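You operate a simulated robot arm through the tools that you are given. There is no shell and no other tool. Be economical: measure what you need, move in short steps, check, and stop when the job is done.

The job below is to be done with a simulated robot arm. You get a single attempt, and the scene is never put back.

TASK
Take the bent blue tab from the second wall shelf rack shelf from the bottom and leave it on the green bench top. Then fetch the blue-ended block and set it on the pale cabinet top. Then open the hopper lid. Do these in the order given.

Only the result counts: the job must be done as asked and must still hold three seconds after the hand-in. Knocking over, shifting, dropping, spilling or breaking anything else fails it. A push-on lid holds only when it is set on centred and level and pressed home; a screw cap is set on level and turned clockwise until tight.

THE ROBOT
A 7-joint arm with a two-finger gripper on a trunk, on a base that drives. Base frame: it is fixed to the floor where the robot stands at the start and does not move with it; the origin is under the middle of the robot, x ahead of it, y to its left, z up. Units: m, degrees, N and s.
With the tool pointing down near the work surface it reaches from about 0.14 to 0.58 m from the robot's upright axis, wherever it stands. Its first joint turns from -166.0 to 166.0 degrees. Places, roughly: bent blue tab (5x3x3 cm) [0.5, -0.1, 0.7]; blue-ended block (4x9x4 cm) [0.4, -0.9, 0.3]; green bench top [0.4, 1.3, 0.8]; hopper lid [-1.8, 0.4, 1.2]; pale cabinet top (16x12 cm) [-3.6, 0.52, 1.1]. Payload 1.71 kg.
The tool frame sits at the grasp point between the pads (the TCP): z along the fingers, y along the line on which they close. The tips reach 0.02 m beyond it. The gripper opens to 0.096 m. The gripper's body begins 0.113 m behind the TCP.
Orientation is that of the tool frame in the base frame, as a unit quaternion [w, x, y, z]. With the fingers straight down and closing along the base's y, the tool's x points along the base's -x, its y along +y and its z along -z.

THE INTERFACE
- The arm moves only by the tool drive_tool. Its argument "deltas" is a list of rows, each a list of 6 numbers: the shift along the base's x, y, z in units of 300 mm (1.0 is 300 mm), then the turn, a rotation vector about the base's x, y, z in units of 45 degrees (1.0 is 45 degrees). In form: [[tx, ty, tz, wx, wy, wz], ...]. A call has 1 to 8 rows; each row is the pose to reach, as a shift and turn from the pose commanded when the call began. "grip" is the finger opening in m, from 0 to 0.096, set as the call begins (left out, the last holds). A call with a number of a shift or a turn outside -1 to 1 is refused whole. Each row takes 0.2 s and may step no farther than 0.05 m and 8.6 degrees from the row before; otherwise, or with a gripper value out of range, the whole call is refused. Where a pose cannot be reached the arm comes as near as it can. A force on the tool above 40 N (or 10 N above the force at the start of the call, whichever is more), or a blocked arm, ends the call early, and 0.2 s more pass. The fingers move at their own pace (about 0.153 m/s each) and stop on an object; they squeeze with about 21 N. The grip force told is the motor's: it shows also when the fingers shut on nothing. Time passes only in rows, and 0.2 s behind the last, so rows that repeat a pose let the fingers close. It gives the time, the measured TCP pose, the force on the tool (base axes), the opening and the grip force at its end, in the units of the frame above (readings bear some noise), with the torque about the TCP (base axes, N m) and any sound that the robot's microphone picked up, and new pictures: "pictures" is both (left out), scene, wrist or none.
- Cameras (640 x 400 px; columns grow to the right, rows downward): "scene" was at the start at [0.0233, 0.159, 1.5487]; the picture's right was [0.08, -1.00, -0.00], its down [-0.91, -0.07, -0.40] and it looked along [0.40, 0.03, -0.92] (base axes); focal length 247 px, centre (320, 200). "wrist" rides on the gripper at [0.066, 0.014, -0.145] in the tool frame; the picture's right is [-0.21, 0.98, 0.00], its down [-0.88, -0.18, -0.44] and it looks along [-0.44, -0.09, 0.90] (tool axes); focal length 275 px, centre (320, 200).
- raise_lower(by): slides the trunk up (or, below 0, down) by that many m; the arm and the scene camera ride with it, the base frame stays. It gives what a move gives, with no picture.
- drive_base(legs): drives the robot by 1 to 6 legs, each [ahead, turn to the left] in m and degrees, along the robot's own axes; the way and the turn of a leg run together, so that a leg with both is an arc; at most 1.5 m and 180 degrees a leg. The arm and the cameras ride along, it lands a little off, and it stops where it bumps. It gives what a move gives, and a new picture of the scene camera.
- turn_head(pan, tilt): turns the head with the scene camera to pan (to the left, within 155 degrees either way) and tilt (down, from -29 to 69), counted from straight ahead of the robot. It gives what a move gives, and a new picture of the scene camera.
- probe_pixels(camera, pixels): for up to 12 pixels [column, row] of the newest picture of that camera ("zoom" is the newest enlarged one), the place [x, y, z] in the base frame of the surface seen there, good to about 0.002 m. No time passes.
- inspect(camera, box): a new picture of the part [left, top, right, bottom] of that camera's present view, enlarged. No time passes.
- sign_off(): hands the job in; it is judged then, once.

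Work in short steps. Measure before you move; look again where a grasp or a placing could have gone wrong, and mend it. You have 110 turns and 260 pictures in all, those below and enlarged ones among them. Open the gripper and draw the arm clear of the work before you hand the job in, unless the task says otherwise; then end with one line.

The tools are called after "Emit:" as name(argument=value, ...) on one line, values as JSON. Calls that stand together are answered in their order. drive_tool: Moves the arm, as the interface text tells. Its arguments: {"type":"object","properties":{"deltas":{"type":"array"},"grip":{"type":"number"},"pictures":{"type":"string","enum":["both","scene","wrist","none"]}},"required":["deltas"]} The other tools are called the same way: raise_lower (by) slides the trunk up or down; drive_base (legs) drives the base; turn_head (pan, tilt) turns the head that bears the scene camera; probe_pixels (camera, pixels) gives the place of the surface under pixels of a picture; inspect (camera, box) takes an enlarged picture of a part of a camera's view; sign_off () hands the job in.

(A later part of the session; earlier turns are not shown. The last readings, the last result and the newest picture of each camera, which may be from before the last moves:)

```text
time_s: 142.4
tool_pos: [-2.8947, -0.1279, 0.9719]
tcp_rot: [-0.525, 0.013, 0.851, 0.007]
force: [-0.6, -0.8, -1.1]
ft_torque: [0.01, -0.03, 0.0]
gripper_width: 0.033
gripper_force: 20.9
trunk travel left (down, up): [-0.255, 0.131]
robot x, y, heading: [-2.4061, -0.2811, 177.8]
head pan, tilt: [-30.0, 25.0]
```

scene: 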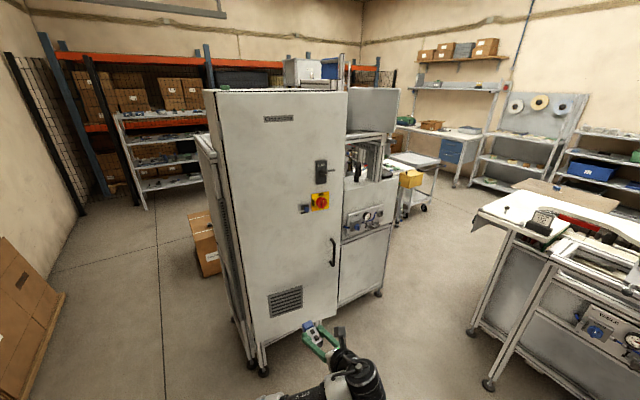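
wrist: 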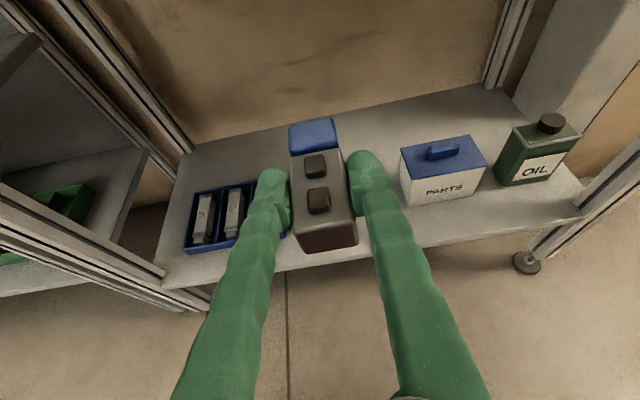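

Emit:
probe_pixels(camera="scene", pixels=[[480, 215], [470, 330], [488, 385], [550, 250], [362, 190], [375, 200], [358, 215], [370, 180], [345, 200], [395, 175], [330, 100], [375, 140]])

Emit:
inspect(camera="scene", box=[320, 80, 420, 250])

```text
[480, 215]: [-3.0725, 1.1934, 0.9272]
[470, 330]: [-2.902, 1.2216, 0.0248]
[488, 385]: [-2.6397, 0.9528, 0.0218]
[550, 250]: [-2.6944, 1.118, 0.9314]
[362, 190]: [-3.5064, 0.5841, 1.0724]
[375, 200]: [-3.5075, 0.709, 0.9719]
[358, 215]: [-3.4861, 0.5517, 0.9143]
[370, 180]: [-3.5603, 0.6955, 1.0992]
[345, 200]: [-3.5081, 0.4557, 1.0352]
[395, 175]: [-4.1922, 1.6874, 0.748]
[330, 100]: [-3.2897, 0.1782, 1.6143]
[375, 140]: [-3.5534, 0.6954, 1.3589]
```

```text
2.35 times, centred on (370, 165) of scene
```

zoom: 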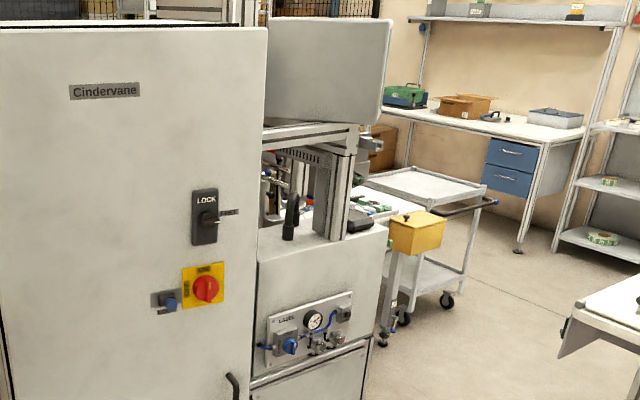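

The pale cabinet top is at z≈1.10, front edge x≈−3.507. I reposition: right 80°, ahead 0.55 m, left 82°.

Emit:
drive_base(legs=[[0, -80], [0.55, 0], [0, 82]])

Emit:
turn_head(pan=0, tilt=25)

```text
time_s: 143.3
tool_pos: [-2.8824, -0.0957, 0.9745]
tcp_rot: [-0.525, 0.023, 0.851, 0.027]
force: [0.3, 0.2, -1.4]
ft_torque: [-0.02, 0.0, 0.06]
gripper_width: 0.0333
gripper_force: 21.1
trunk travel left (down, up): [-0.255, 0.131]
robot x, y, heading: [-2.4019, -0.2807, 177.5]
head pan, tilt: [-30.0, 25.0]
stopped in leg 1: the robot was blocked; the commanded pose is now the measured one
```

scene: 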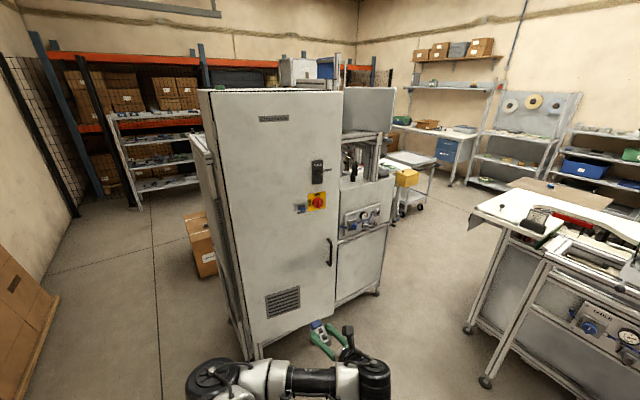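

```text
time_s: 144.2
tool_pos: [-2.8821, -0.097, 0.9747]
tcp_rot: [-0.525, 0.022, 0.85, 0.027]
force: [0.1, 1.1, -1.9]
ft_torque: [-0.03, -0.02, 0.03]
gripper_width: 0.0329
gripper_force: 21.4
trunk travel left (down, up): [-0.255, 0.131]
robot x, y, heading: [-2.4036, -0.2809, 177.2]
head pan, tilt: [0.0, 25.0]
```

scene: 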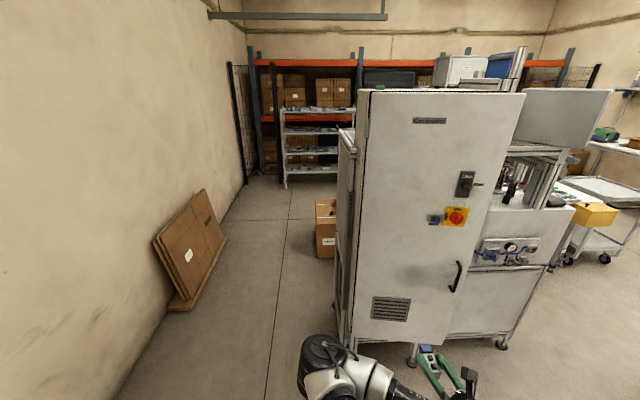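

Blocked at once; I look at the right side and rear to find the contact.

Emit:
turn_head(pan=-110, tilt=55)

Emit:
turn_head(pan=120, tilt=60)

Emit:
turn_head(pan=-20, tilt=65)

```text
time_s: 146.1
tool_pos: [-2.8835, -0.097, 0.9752]
tcp_rot: [-0.525, 0.022, 0.85, 0.027]
force: [-0.1, 0.7, -2.3]
ft_torque: [0.01, 0.0, 0.01]
gripper_width: 0.0333
gripper_force: 20.9
trunk travel left (down, up): [-0.255, 0.131]
robot x, y, heading: [-2.4012, -0.2802, 177.1]
head pan, tilt: [-110.0, 55.0]
```

scene: 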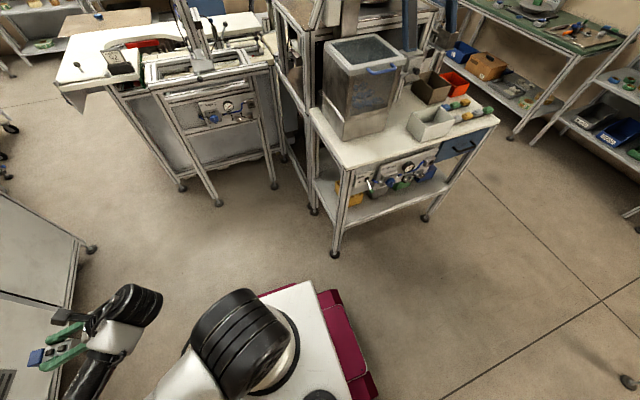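

```text
time_s: 149.4
tool_pos: [-2.8814, -0.0967, 0.9744]
tcp_rot: [-0.526, 0.023, 0.85, 0.027]
force: [0.0, -0.7, -1.3]
ft_torque: [0.01, 0.01, 0.02]
gripper_width: 0.0332
gripper_force: 20.8
trunk travel left (down, up): [-0.255, 0.131]
robot x, y, heading: [-2.4044, -0.2806, 176.9]
head pan, tilt: [120.0, 60.0]
```

scene: 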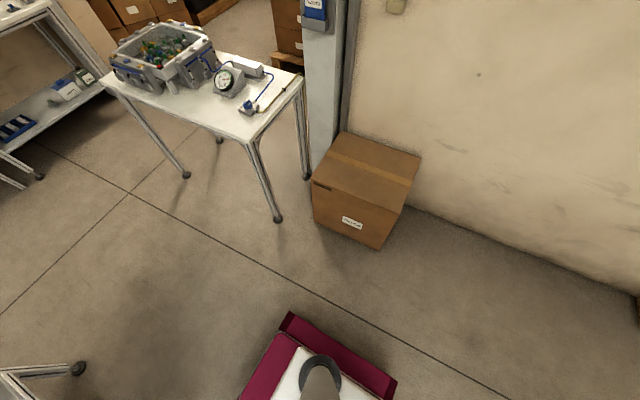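

```text
time_s: 151.6
tool_pos: [-2.8822, -0.0978, 0.9739]
tcp_rot: [-0.525, 0.021, 0.85, 0.026]
force: [0.4, 0.3, -1.1]
ft_torque: [-0.01, -0.02, 0.0]
gripper_width: 0.0328
gripper_force: 20.7
trunk travel left (down, up): [-0.255, 0.131]
robot x, y, heading: [-2.4096, -0.281, 177.5]
head pan, tilt: [-20.0, 65.0]
```

scene: 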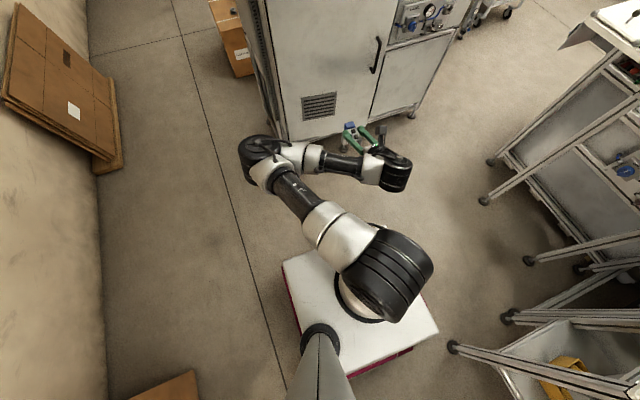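

I probe the elbow and the nearby door to find the contact.

Emit:
probe_pixels(camera="scene", pixels=[[250, 140], [243, 165], [265, 150], [305, 155], [385, 190], [400, 160], [350, 125], [290, 135], [320, 130], [270, 100], [500, 345], [450, 347]])

Emit:
inspect(camera="scene", box=[220, 90, 440, 240])

Emit:
inspect(camera="wrist", box=[0, 0, 640, 400])

```text
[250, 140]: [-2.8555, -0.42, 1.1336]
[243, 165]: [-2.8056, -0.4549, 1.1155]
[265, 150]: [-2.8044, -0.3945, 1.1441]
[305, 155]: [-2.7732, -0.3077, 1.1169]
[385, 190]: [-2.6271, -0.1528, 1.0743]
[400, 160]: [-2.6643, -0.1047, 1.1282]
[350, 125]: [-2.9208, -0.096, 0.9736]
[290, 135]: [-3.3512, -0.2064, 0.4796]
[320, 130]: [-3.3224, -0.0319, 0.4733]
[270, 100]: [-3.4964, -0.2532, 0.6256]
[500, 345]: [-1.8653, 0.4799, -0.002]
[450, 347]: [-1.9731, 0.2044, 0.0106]
```

```text
2.67 times, centred on (330, 165) of scene
```

zoom: 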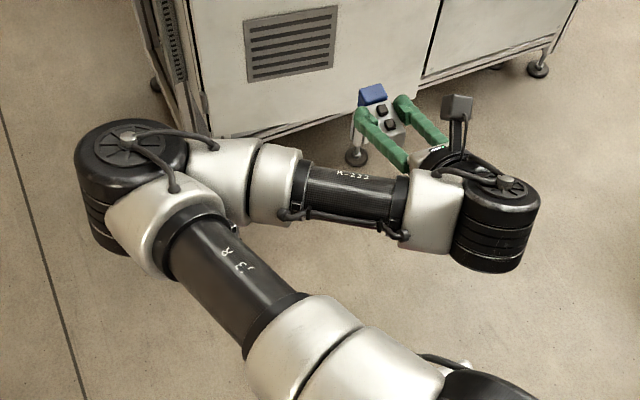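

```text
1.00 times, centred on (320, 200) of wrist (not enlarged: the box is as wide or as high as the picture)
```

zoom: 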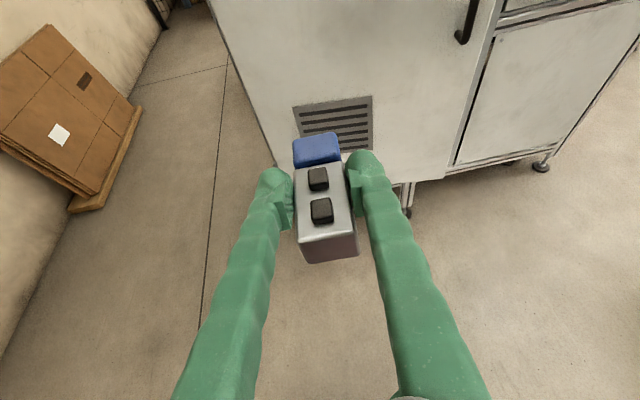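

Nothing visible is in contact. I retry with a small turn to the right.

Emit:
drive_base(legs=[[0, -15]])

```text
time_s: 152.4
tool_pos: [-2.8573, -0.062, 0.9752]
tcp_rot: [-0.522, 0.035, 0.852, 0.033]
force: [0.2, -0.3, -1.7]
ft_torque: [0.06, -0.01, -0.03]
gripper_width: 0.0328
gripper_force: 20.4
trunk travel left (down, up): [-0.255, 0.131]
robot x, y, heading: [-2.4044, -0.2791, 175.5]
head pan, tilt: [-20.0, 65.0]
stopped in leg 1: the robot was blocked; the commanded pose is now the measured one
```

scene: 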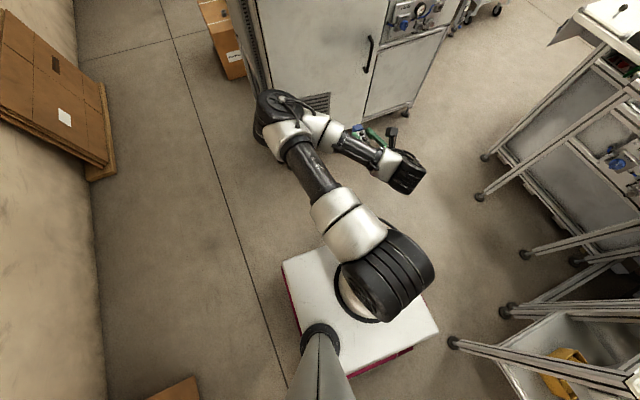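

Still blocked. I inspect the remaining directions near the base (left side and rear).

Emit:
turn_head(pan=60, tilt=65)

Emit:
turn_head(pan=155, tilt=65)

Emit:
turn_head(pan=-90, tilt=67)

```text
time_s: 154.0
tool_pos: [-2.8572, -0.0624, 0.9771]
tcp_rot: [-0.523, 0.035, 0.851, 0.032]
force: [0.3, -0.2, -1.2]
ft_torque: [-0.02, -0.04, 0.01]
gripper_width: 0.0332
gripper_force: 21.7
trunk travel left (down, up): [-0.255, 0.131]
robot x, y, heading: [-2.4086, -0.2786, 175.3]
head pan, tilt: [60.0, 65.0]
```

scene: 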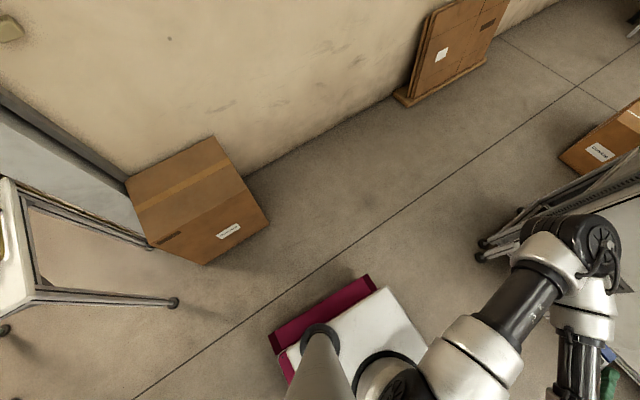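

```text
time_s: 155.7
tool_pos: [-2.8577, -0.0621, 0.9771]
tcp_rot: [-0.522, 0.035, 0.851, 0.033]
force: [-0.6, 0.0, -1.6]
ft_torque: [0.03, -0.04, 0.04]
gripper_width: 0.0329
gripper_force: 20.9
trunk travel left (down, up): [-0.255, 0.131]
robot x, y, heading: [-2.4065, -0.2779, 175.4]
head pan, tilt: [154.7, 65.0]
```

scene: 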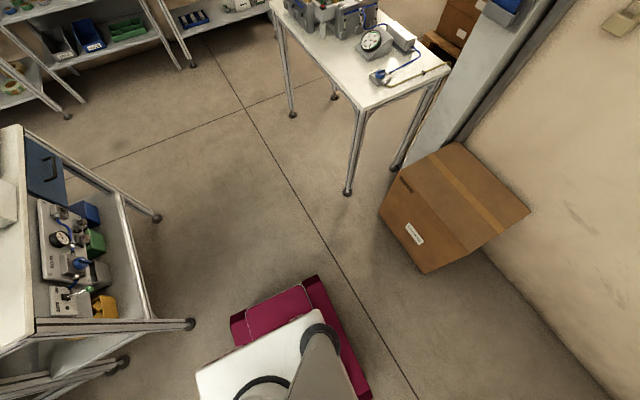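

```text
time_s: 159.1
tool_pos: [-2.8582, -0.0629, 0.9775]
tcp_rot: [-0.522, 0.035, 0.851, 0.032]
force: [0.1, -0.1, -1.3]
ft_torque: [0.01, -0.02, 0.03]
gripper_width: 0.0331
gripper_force: 20.7
trunk travel left (down, up): [-0.255, 0.131]
robot x, y, heading: [-2.4036, -0.2807, 175.6]
head pan, tilt: [-90.0, 67.0]
```

scene: 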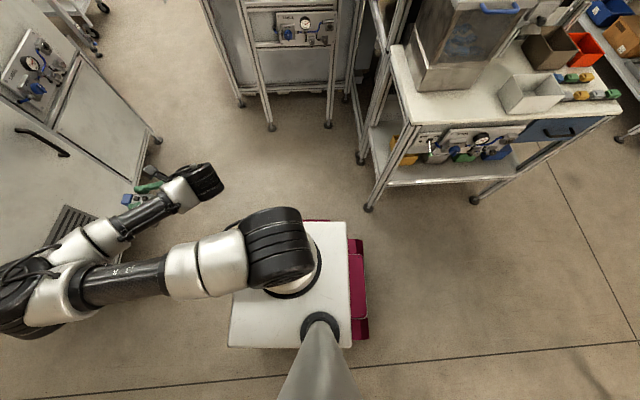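

No contact visible around the base. I back up 0.15 m and try the right turn again.

Emit:
drive_base(legs=[[-0.15, 0]])

Emit:
drive_base(legs=[[0, -20]])

```text
time_s: 160.6
tool_pos: [-2.716, -0.0779, 0.9747]
tcp_rot: [-0.522, 0.034, 0.852, 0.028]
force: [-1.2, -0.2, -2.6]
ft_torque: [-0.03, -0.05, 0.01]
gripper_width: 0.0331
gripper_force: 21.1
trunk travel left (down, up): [-0.255, 0.131]
robot x, y, heading: [-2.2566, -0.2902, 175.5]
head pan, tilt: [-90.0, 67.0]
```

scene: 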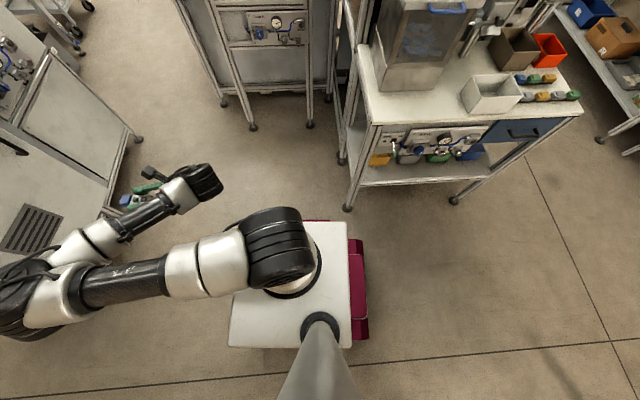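

```text
time_s: 162.2
tool_pos: [-2.5977, 0.0724, 0.9783]
tcp_rot: [-0.511, 0.182, 0.832, 0.118]
force: [0.2, 0.2, -2.3]
ft_torque: [0.0, -0.01, 0.0]
gripper_width: 0.0332
gripper_force: 20.6
trunk travel left (down, up): [-0.255, 0.131]
robot x, y, heading: [-2.2584, -0.2928, 155.3]
head pan, tilt: [-90.0, 67.0]
```

scene: 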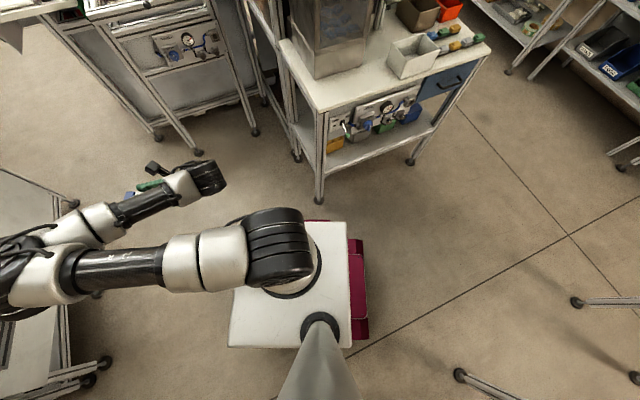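

Backing off freed it. I probe legs of the machines nearby in this picture to plan the path.

Emit:
probe_pixels(camera="scene", pixels=[[157, 137], [198, 152], [255, 132], [298, 157], [319, 201], [411, 162], [70, 203], [10, 45], [30, 190], [100, 365]])

```text
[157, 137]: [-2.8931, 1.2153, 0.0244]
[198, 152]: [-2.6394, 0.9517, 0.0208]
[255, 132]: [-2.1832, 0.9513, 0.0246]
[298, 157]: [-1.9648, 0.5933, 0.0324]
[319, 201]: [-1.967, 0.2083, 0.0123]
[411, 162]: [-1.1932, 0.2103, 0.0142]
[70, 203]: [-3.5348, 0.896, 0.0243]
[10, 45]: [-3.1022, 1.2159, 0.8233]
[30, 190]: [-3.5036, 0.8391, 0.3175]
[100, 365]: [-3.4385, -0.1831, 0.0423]
```

The elbow sticks out left, which would be awkward near the cabinet door. I raise the TCP here in free space to see whether the elbow comes up.

Emit:
drive_tool(deltas=[[0, 0, 0.12, 0, 0, 0], [0, 0, 0.24, 0, 0, 0], [0, 0, 0.36, 0, 0, 0], [0, 0, 0.48, 0, 0, 0], [0, 0, 0.6, 0, 0, 0], [0, 0, 0.7, 0, 0, 0]], pictures="none")

Emit:
turn_head(pan=-10, tilt=50)

```text
time_s: 163.6
tool_pos: [-2.5837, 0.0654, 1.1959]
tcp_rot: [-0.52, 0.181, 0.826, 0.119]
force: [0.0, -0.2, -1.5]
ft_torque: [-0.01, -0.06, -0.06]
gripper_width: 0.033
gripper_force: 20.8
out of reach, approached as far as the arm can: row 1, 2, 3, 4, 5
trunk travel left (down, up): [-0.255, 0.131]
robot x, y, heading: [-2.2549, -0.2875, 155.1]
head pan, tilt: [-90.0, 67.0]
```

```text
time_s: 165.1
tool_pos: [-2.5843, 0.0669, 1.1946]
tcp_rot: [-0.519, 0.181, 0.827, 0.119]
force: [0.3, 0.0, -1.6]
ft_torque: [0.0, -0.02, -0.02]
gripper_width: 0.0328
gripper_force: 21.4
trunk travel left (down, up): [-0.255, 0.131]
robot x, y, heading: [-2.259, -0.2915, 155.1]
head pan, tilt: [-10.0, 50.0]
```

scene: 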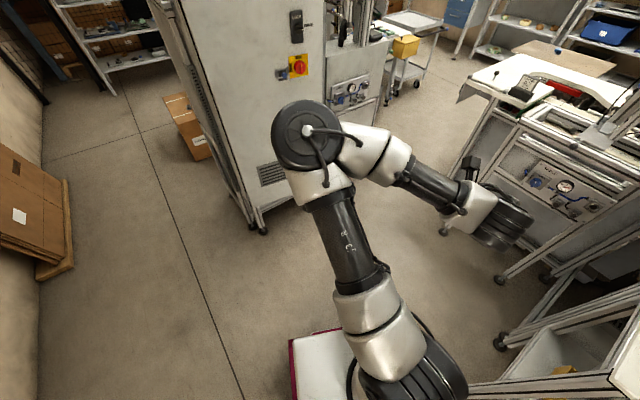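

The elbow remains left but I can approach from further +y to keep it off the door. I drive: heading 123° for 0.75 m, then 143° for 0.2 m, checking.

Emit:
drive_base(legs=[[0, -32], [0.72, 0], [0, 20]])

```text
time_s: 172.4
tool_pos: [-2.9054, 0.7369, 1.1963]
tcp_rot: [-0.503, 0.266, 0.804, 0.172]
force: [0.0, -0.7, -2.5]
ft_torque: [0.0, 0.01, 0.04]
gripper_width: 0.0331
gripper_force: 20.6
trunk travel left (down, up): [-0.255, 0.131]
robot x, y, heading: [-2.6609, 0.3208, 143.3]
head pan, tilt: [-10.0, 50.0]
```

scene: 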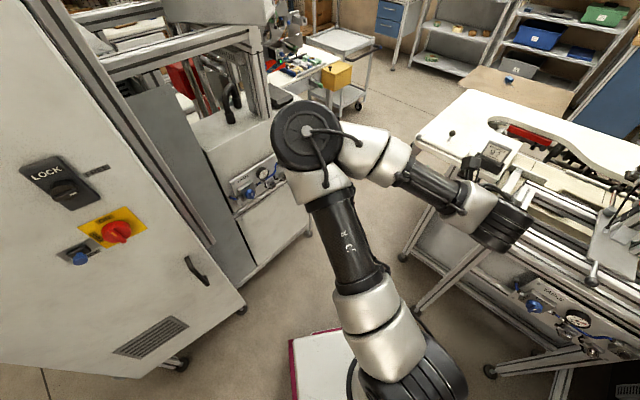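

Good. I look left to study the pale cabinet top from here.

Emit:
turn_head(pan=25, tilt=35)

Emit:
inspect(camera="scene", box=[250, 40, 450, 240])

```text
time_s: 173.4
tool_pos: [-2.8941, 0.7257, 1.202]
tcp_rot: [-0.511, 0.264, 0.799, 0.175]
force: [0.5, -0.7, -1.3]
ft_torque: [-0.03, 0.01, 0.0]
gripper_width: 0.0332
gripper_force: 21.0
trunk travel left (down, up): [-0.255, 0.131]
robot x, y, heading: [-2.6628, 0.3181, 143.2]
head pan, tilt: [25.0, 35.0]
```

scene: 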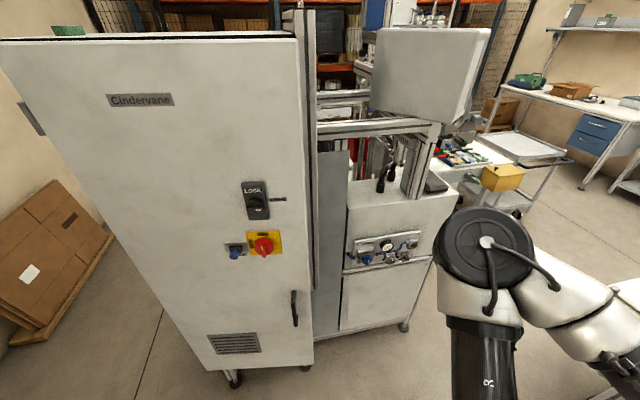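

```text
2.00 times, centred on (350, 140) of scene
```

zoom: 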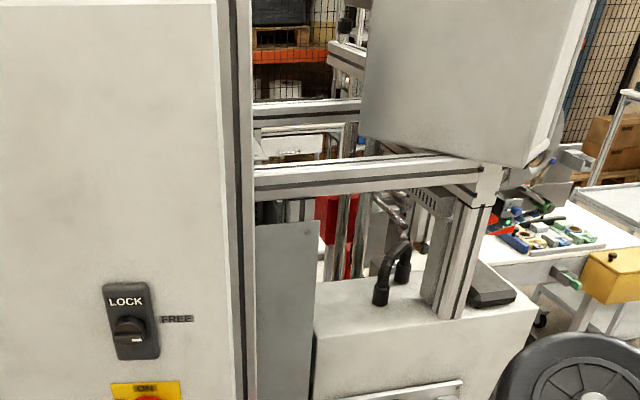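

Emit:
probe_pixels(camera="zoom", pixels=[[345, 300], [318, 322], [330, 290], [360, 285], [378, 300], [400, 282], [410, 310], [430, 300], [520, 310], [350, 185], [450, 180], [230, 300]])

Emit:
probe_pixels(camera="zoom", pixels=[[400, 300], [350, 310], [340, 280], [420, 290], [445, 310], [465, 305], [490, 300], [480, 285], [280, 300], [380, 245], [470, 335], [335, 320]])

```text
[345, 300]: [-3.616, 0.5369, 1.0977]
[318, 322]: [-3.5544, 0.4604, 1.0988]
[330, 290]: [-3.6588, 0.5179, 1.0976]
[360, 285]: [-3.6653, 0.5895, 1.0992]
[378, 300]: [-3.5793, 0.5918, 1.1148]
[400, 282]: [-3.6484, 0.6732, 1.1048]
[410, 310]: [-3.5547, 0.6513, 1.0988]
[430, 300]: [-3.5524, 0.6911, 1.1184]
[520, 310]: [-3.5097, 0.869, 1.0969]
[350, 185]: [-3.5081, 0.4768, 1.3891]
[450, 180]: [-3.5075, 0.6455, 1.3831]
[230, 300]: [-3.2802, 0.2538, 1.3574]
```

```text
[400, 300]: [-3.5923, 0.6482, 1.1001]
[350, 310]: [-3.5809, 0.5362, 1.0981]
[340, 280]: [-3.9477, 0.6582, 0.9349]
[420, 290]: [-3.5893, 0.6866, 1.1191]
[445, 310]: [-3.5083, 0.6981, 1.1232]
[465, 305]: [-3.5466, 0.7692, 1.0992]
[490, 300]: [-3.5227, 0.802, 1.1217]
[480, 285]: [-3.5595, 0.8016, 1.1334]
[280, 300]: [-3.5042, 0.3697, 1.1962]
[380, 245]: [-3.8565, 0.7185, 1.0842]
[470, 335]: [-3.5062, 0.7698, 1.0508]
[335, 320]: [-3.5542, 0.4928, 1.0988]
```

Cabinet top is z≈1.0985, free area x −3.51…−3.67, y 0.455…0.575 (black knob at y≈0.59). I shift the base to about (−2.72, 0.42) facing the cabinet.

Emit:
drive_base(legs=[[0, -23], [0.13, 0], [0, 60]])

Emit:
turn_head(pan=0, tilt=45)

```text
time_s: 179.3
tool_pos: [-3.1627, 0.6102, 1.205]
tcp_rot: [-0.535, -0.011, 0.844, -0.004]
force: [0.3, 0.4, -1.4]
ft_torque: [0.02, -0.01, 0.0]
gripper_width: 0.0329
gripper_force: 21.3
trunk travel left (down, up): [-0.255, 0.131]
robot x, y, heading: [-2.7241, 0.4318, -178.4]
head pan, tilt: [25.0, 35.0]
```

scene: 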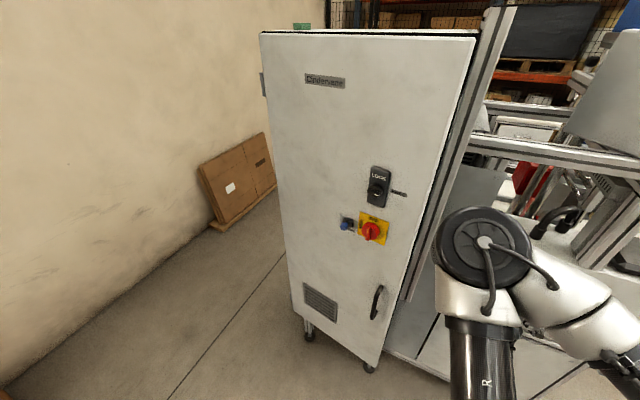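

```text
time_s: 180.2
tool_pos: [-3.1486, 0.6122, 1.2134]
tcp_rot: [-0.543, -0.019, 0.839, -0.003]
force: [-0.3, 0.5, -1.2]
ft_torque: [0.01, -0.01, 0.0]
gripper_width: 0.0328
gripper_force: 20.6
trunk travel left (down, up): [-0.255, 0.131]
robot x, y, heading: [-2.725, 0.4351, -178.6]
head pan, tilt: [0.0, 45.0]
```

scene: 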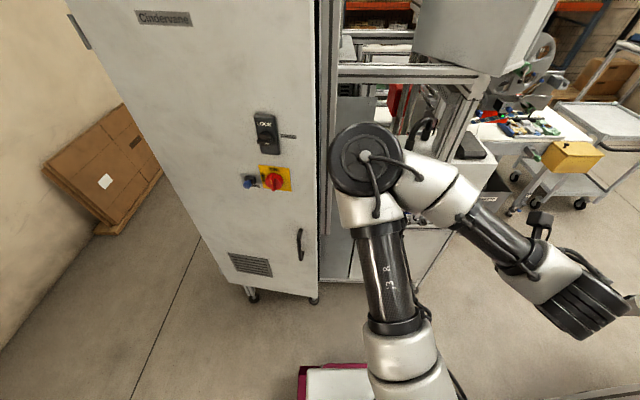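

Elbow is clear of the door. I move the TCP to (−3.40, 0.52, 1.17) in front of the opening while levelling the block (pitch −4.2°, yaw −2°).

Emit:
drive_tool(deltas=[[-0.12, -0.05, -0.02, -0.003, -0.015, -0.007], [-0.26, -0.1, -0.05, -0.006, -0.03, -0.015], [-0.4, -0.16, -0.07, -0.009, -0.045, -0.022], [-0.54, -0.21, -0.1, -0.012, -0.06, -0.03], [-0.68, -0.26, -0.12, -0.015, -0.075, -0.037], [-0.83, -0.307, -0.14, -0.018, -0.094, -0.045]], pictures="both")

```text
time_s: 181.6
tool_pos: [-3.3953, 0.519, 1.1678]
tcp_rot: [-0.511, 0.009, 0.859, -0.002]
force: [0.7, 0.4, -1.8]
ft_torque: [0.0, -0.02, -0.02]
gripper_width: 0.033
gripper_force: 20.9
trunk travel left (down, up): [-0.255, 0.131]
robot x, y, heading: [-2.7251, 0.4332, -178.7]
head pan, tilt: [0.0, 45.0]
```

scene: 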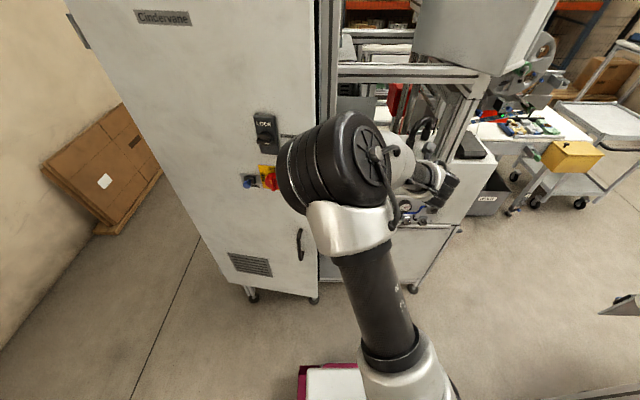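
wrist: 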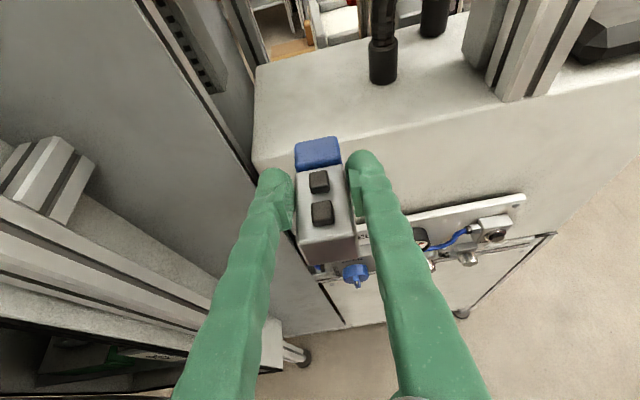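

The elbow came up nicely. I measure the free area of the cabinet top from the wrist view.

Emit:
probe_pixels(camera="wrist", pixels=[[262, 150], [262, 75], [350, 50], [383, 78], [372, 70], [310, 100], [320, 60], [240, 150], [430, 120], [318, 150], [330, 250], [220, 60]])

```text
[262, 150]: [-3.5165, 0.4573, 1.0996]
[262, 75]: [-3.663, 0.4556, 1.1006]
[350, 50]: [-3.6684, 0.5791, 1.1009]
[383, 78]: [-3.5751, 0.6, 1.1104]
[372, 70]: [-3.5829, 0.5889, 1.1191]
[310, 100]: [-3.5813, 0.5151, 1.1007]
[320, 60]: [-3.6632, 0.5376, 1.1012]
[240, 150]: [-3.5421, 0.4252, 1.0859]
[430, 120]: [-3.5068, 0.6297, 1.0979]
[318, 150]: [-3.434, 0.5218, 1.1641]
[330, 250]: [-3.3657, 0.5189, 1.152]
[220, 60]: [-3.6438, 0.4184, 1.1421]
```

Move in to x≈−3.58 at height, then look.

Emit:
drive_tool(deltas=[[-0.15, 0.003, 0, 0, 0, -0.01], [-0.3, 0.003, 0, 0, 0, -0.02], [-0.45, 0.003, 0, 0, 0, -0.02], [-0.61, 0.003, -0.02, 0, 0, -0.02], [-0.61, 0.003, -0.02, 0, 0, -0.02]], pictures="both")

```text
time_s: 182.8
tool_pos: [-3.5797, 0.521, 1.1629]
tcp_rot: [-0.512, 0.016, 0.859, 0.003]
force: [0.2, 0.6, -0.6]
ft_torque: [0.03, 0.0, 0.01]
gripper_width: 0.0331
gripper_force: 20.6
trunk travel left (down, up): [-0.255, 0.131]
robot x, y, heading: [-2.7201, 0.4366, -178.6]
head pan, tilt: [0.0, 45.0]
```

scene: 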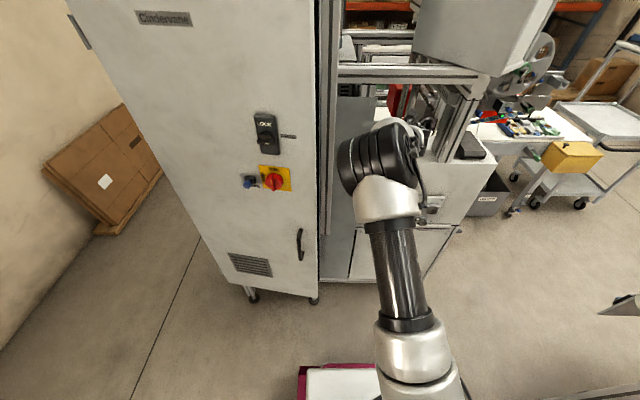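
wrist: 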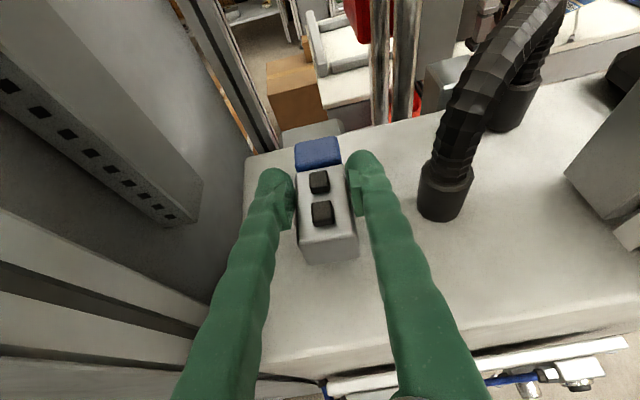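

Over the spot. Lower to z≈1.128 and trim yaw.

Emit:
drive_tool(deltas=[[0, 0, -0.05, 0, 0, 0.02], [0, 0, -0.1, 0, 0, 0.035], [0, 0, -0.117, 0, 0, 0.035], [0, 0, -0.117, 0, 0, 0.035]], pictures="none")

Emit:
drive_tool(deltas=[[0, 0, -0.007, 0, 0, 0], [0, 0, -0.01, 0, 0, 0]], pictures="wrist")

```text
time_s: 183.8
tool_pos: [-3.5785, 0.5211, 1.1309]
tcp_rot: [-0.513, 0.003, 0.859, -0.004]
force: [-2.2, -0.7, 16.3]
ft_torque: [0.07, 0.14, -0.21]
gripper_width: 0.0334
gripper_force: 21.1
trunk travel left (down, up): [-0.255, 0.131]
robot x, y, heading: [-2.7269, 0.4332, -178.5]
head pan, tilt: [0.0, 45.0]
```

```text
time_s: 184.4
tool_pos: [-3.577, 0.5204, 1.1266]
tcp_rot: [-0.512, 0.002, 0.859, -0.005]
force: [-3.7, 1.4, 17.5]
ft_torque: [0.11, -0.07, -0.07]
gripper_width: 0.0335
gripper_force: 21.3
trunk travel left (down, up): [-0.255, 0.131]
robot x, y, heading: [-2.7241, 0.4364, -178.6]
head pan, tilt: [0.0, 45.0]
```

wrist: 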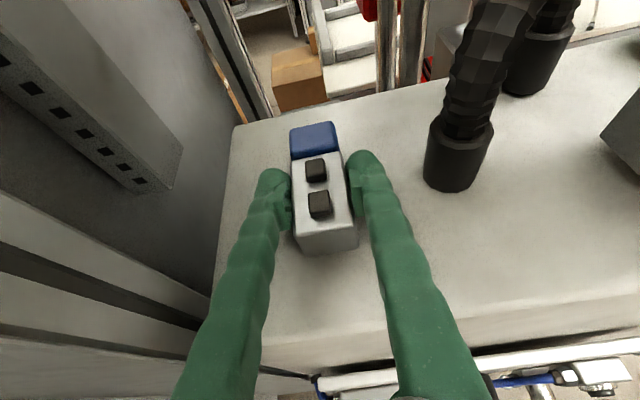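

Contact at 17 N. I check levelness in a zoom.

Emit:
inspect(camera="wrist", box=[240, 100, 400, 270])

Emit:
probe_pixels(camera="wrist", pixels=[[315, 130], [300, 150], [335, 145], [303, 228], [345, 225], [325, 245], [325, 262]])

```text
2.35 times, centred on (320, 185) of wrist
```

zoom: 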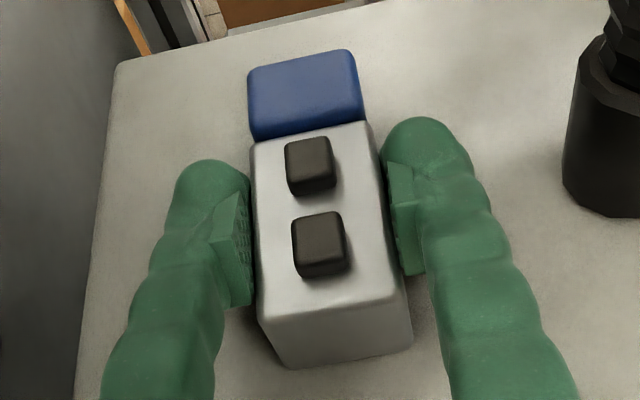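

```text
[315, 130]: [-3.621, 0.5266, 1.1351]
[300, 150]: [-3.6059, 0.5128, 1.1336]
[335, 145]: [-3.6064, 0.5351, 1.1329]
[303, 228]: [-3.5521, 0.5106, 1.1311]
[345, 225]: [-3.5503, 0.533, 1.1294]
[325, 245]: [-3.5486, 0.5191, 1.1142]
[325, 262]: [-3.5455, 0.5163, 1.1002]
```

Level (top 1.131–1.135, same as before). I open the fingers.

Emit:
drive_tool(deltas=[[0, 0, 0.006, 0, 0, 0], [0, 0, 0.006, 0, 0, 0]], pictures="none")

Emit:
drive_tool(deltas=[[0, 0, 0, 0, 0, 0], [0, 0, 0, 0, 0, 0]], grip=0.058, pictures="wrist")

```text
time_s: 185.0
tool_pos: [-3.5767, 0.5208, 1.1254]
tcp_rot: [-0.511, 0.003, 0.859, -0.005]
force: [-1.3, 0.4, 9.3]
ft_torque: [0.06, 0.36, -0.06]
gripper_width: 0.0332
gripper_force: 20.6
trunk travel left (down, up): [-0.255, 0.131]
robot x, y, heading: [-2.7234, 0.4343, -178.9]
head pan, tilt: [0.0, 45.0]
```

```text
time_s: 185.6
tool_pos: [-3.5787, 0.5211, 1.1256]
tcp_rot: [-0.511, 0.004, 0.86, -0.003]
force: [0.3, 0.3, -0.4]
ft_torque: [0.02, -0.02, 0.02]
gripper_width: 0.0584
gripper_force: 0.1
trunk travel left (down, up): [-0.255, 0.131]
robot x, y, heading: [-2.7251, 0.4327, -178.9]
head pan, tilt: [0.0, 45.0]
```

wrist: 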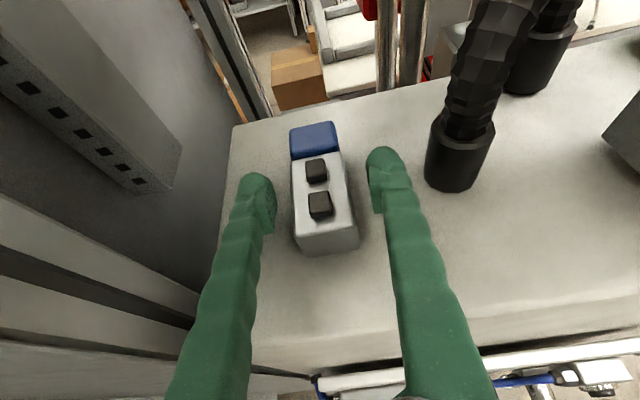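

Released and standing. Lift a little and withdraw along +x.

Emit:
drive_tool(deltas=[[0.03, 0, 0.08, 0, 0, 0], [0.1, 0, 0.15, 0, 0, 0], [0.25, 0, 0.17, 0, 0, 0], [0.41, 0, 0.17, 0, 0, 0], [0.57, 0, 0.17, 0, 0, 0], [0.72, 0, 0.17, 0, 0, 0], [0.88, 0, 0.17, 0, 0, 0]], pictures="both")

```text
time_s: 187.2
tool_pos: [-3.309, 0.5196, 1.1769]
tcp_rot: [-0.513, 0.004, 0.859, -0.004]
force: [-0.1, -0.2, -0.4]
ft_torque: [0.01, -0.04, -0.03]
gripper_width: 0.0582
gripper_force: 0.0
trunk travel left (down, up): [-0.255, 0.131]
robot x, y, heading: [-2.722, 0.438, -178.5]
head pan, tilt: [0.0, 45.0]
```

scene: 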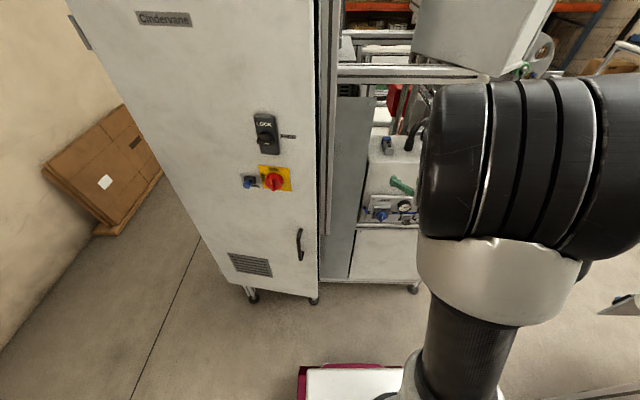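
wrist: 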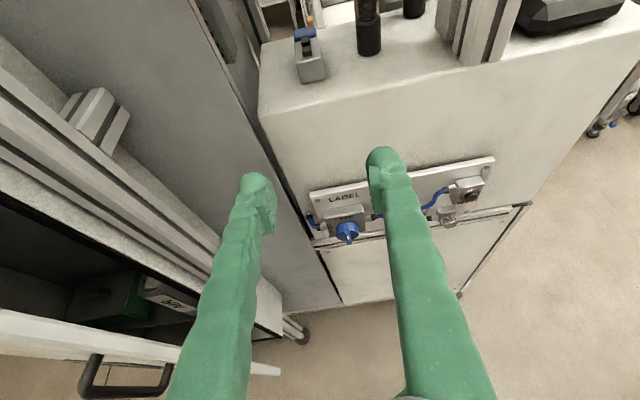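

Block stands on the pale cabinet top. Next the hopper lid: I back off and go round to the aisle side (−y) of the hopper table.

Emit:
drive_base(legs=[[-0.28, 0], [0, 90], [0.8, 0]])

Emit:
turn_head(pan=110, tilt=25)

```text
time_s: 198.1
tool_pos: [-2.4889, -0.955, 1.1756]
tcp_rot: [0.354, 0.612, -0.604, 0.369]
force: [0.0, -1.0, -0.4]
ft_torque: [0.03, 0.01, 0.0]
gripper_width: 0.0581
gripper_force: 0.1
trunk travel left (down, up): [-0.255, 0.131]
robot x, y, heading: [-2.4146, -0.3668, -87.6]
head pan, tilt: [0.0, 45.0]
```

scene: 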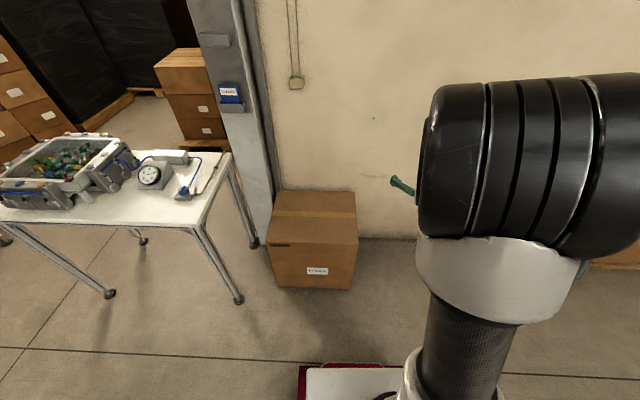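

```text
time_s: 200.0
tool_pos: [-2.4905, -0.9381, 1.1836]
tcp_rot: [0.358, 0.609, -0.602, 0.373]
force: [0.1, -0.4, -0.1]
ft_torque: [0.02, -0.02, 0.02]
gripper_width: 0.058
gripper_force: 0.1
trunk travel left (down, up): [-0.255, 0.131]
robot x, y, heading: [-2.4156, -0.3669, -87.6]
head pan, tilt: [110.0, 25.0]
```

scene: 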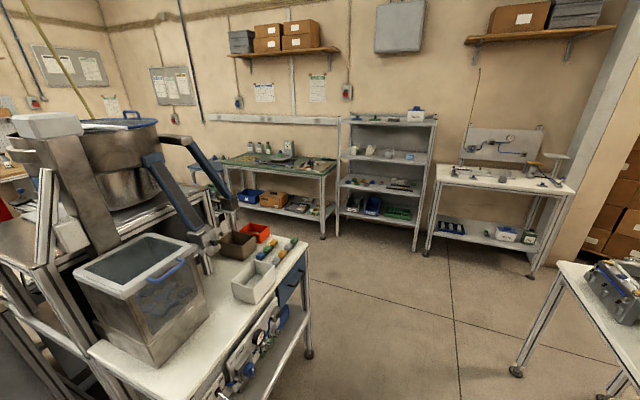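

I zoom on the hopper and probe the lid and handle.

Emit:
inspect(camera="scene", box=[50, 210, 250, 340])

Emit:
probe_pixels(camera="scene", pixels=[[75, 270], [120, 298], [200, 252], [150, 235], [150, 283], [168, 275], [182, 264], [140, 260], [128, 292], [195, 256], [95, 255], [170, 240]])

```text
3.08 times, centred on (150, 275) of scene
```

zoom: 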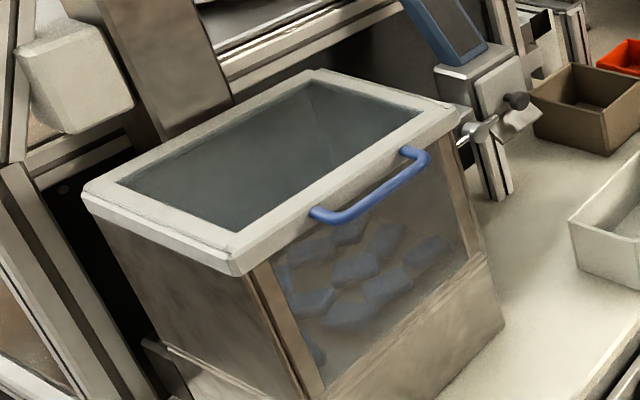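

```text
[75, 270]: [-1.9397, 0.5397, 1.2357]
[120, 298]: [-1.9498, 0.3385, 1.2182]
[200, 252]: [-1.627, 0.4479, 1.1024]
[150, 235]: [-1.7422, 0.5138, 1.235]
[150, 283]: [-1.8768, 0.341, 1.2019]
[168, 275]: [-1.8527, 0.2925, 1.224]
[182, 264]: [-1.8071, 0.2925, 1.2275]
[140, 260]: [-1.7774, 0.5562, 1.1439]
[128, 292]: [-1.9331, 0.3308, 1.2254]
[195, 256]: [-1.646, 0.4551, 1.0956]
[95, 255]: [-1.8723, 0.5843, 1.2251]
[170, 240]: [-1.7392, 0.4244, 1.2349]
```

Lid: front edge y≈0.33, hinge at y≈0.585; handle bar along x at y≈0.29, z≈1.225. I'll stand south of it facing +y. First: turn to +x and drive to x≈−1.90.

Emit:
drive_base(legs=[[0, 87.6], [0.5, 0]])

Emit:
turn_head(pan=80, tilt=25)

Emit:
inspect(camera="scene", box=[240, 80, 440, 280])

```text
time_s: 207.6
tool_pos: [-1.3457, -0.4278, 1.1827]
tcp_rot: [-0.009, 0.856, 0.002, 0.517]
force: [0.4, -0.5, 0.3]
ft_torque: [0.0, 0.03, -0.02]
gripper_width: 0.0582
gripper_force: 0.0
trunk travel left (down, up): [-0.255, 0.131]
robot x, y, heading: [-1.9136, -0.348, 2.3]
head pan, tilt: [110.0, 25.0]
```

scene: 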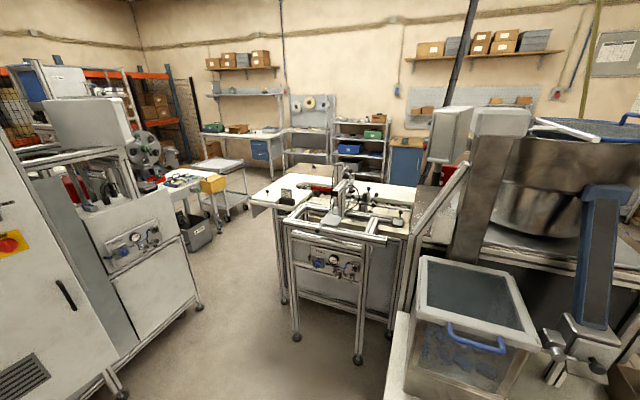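

```text
time_s: 208.6
tool_pos: [-1.3617, -0.4282, 1.1903]
tcp_rot: [-0.011, 0.852, 0.003, 0.523]
force: [-0.1, -0.4, 1.0]
ft_torque: [0.04, 0.03, 0.05]
gripper_width: 0.058
gripper_force: 0.0
trunk travel left (down, up): [-0.255, 0.131]
robot x, y, heading: [-1.9172, -0.3471, 2.4]
head pan, tilt: [80.0, 25.0]
```

scene: 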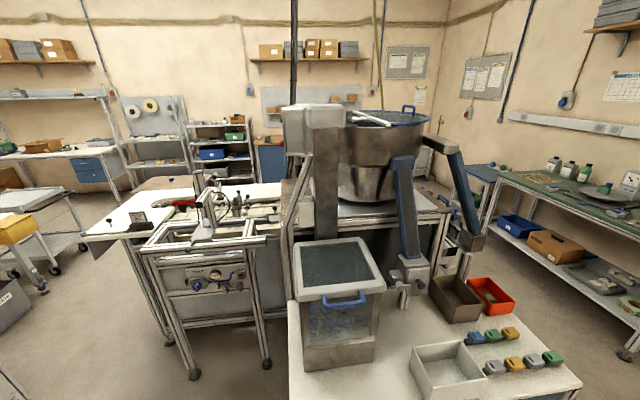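

```text
2.00 times, centred on (340, 180) of scene
```

zoom: 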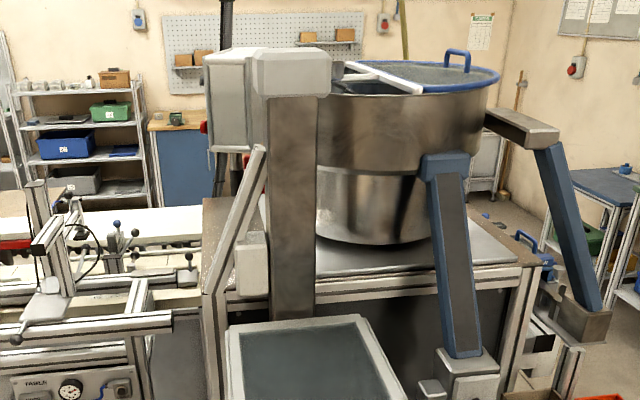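

The glazed box with the blue bar handle is the hopper. I zoom on the handle and probe it precisely.

Emit:
inspect(camera="scene", box=[285, 230, 395, 340])

```text
3.64 times, centred on (340, 285) of scene
```

zoom: 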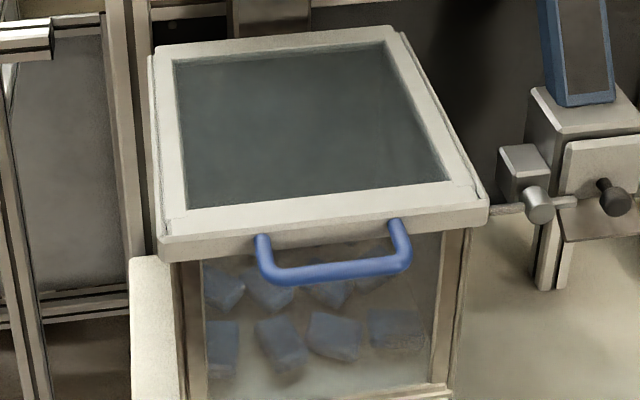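

Emit:
probe_pixels(camera="zoom", pixels=[[335, 264], [335, 270], [335, 278], [280, 276], [390, 264], [263, 245], [400, 235], [165, 245], [480, 218], [270, 45], [395, 35], [160, 60]])

Emit:
probe_pixels(camera="zoom", pixels=[[320, 245], [320, 225], [330, 210], [250, 15], [140, 200], [500, 210], [540, 205], [335, 283], [335, 290], [265, 262], [405, 250]])

```text
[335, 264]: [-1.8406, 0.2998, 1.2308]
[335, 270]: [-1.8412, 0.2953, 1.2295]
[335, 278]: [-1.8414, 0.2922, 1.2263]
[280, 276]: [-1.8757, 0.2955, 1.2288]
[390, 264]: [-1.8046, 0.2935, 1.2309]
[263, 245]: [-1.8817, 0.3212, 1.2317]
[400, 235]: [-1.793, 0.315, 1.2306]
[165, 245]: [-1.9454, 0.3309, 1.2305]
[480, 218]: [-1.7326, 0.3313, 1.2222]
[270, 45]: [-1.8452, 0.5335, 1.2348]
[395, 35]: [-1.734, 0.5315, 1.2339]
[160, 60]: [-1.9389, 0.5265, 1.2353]
```

```text
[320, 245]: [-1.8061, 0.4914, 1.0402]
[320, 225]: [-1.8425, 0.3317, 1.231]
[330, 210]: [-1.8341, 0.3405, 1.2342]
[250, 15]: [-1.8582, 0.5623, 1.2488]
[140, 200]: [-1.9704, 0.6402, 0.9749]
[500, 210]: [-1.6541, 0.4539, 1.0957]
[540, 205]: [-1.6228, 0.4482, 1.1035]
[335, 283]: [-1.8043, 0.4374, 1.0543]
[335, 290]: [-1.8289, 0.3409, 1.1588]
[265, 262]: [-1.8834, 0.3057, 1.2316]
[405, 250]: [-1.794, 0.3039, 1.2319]
```

Bar centre ≈ (−1.838, 0.297, 1.226), ~1 cm thick; lid hinge near y≈0.54. I'll grip the bar with fingers closing vertically: roll the tool 90° here in open space.

Emit:
drive_tool(deltas=[[0, 0, 0, 0.149, 0, -0.075], [0, 0, 0, 0.297, 0, -0.151], [0, 0, 0, 0.446, 0, -0.226], [0, 0, 0, 0.595, 0, -0.301], [0, 0, 0, 0.743, 0, -0.377], [0, 0, 0, 0.892, 0, -0.452]], pictures="none")

Emit:
drive_tool(deltas=[[0, 0, 0, 0.149, 0, -0.075], [0, 0, 0, 0.297, 0, -0.151], [0, 0, 0, 0.446, 0, -0.226], [0, 0, 0, 0.595, 0, -0.301], [0, 0, 0, 0.743, 0, -0.377], [0, 0, 0, 0.892, 0, -0.452]], pictures="wrist")

```text
time_s: 210.0
tool_pos: [-1.3636, -0.4294, 1.193]
tcp_rot: [-0.209, 0.784, -0.325, 0.486]
force: [-0.3, -0.2, -0.3]
ft_torque: [-0.03, -0.03, -0.02]
gripper_width: 0.0579
gripper_force: 0.1
trunk travel left (down, up): [-0.255, 0.131]
robot x, y, heading: [-1.9147, -0.3471, 2.3]
head pan, tilt: [80.0, 25.0]
```

```text
time_s: 211.4
tool_pos: [-1.3644, -0.4293, 1.1906]
tcp_rot: [0.377, -0.596, 0.602, -0.374]
force: [-0.3, 0.7, 0.2]
ft_torque: [-0.02, 0.0, 0.04]
gripper_width: 0.0579
gripper_force: 0.0
trunk travel left (down, up): [-0.255, 0.131]
robot x, y, heading: [-1.9098, -0.3467, 2.4]
head pan, tilt: [80.0, 25.0]
```

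wrist: 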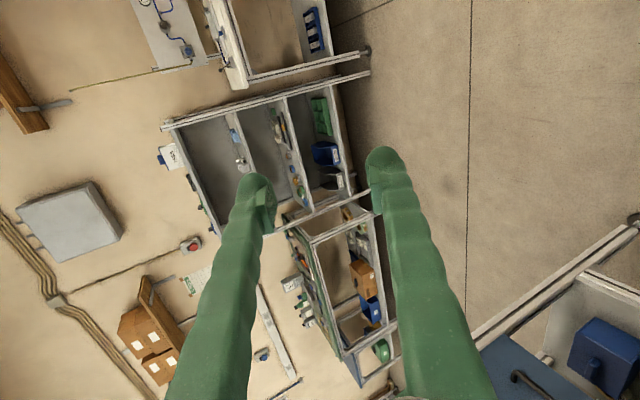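

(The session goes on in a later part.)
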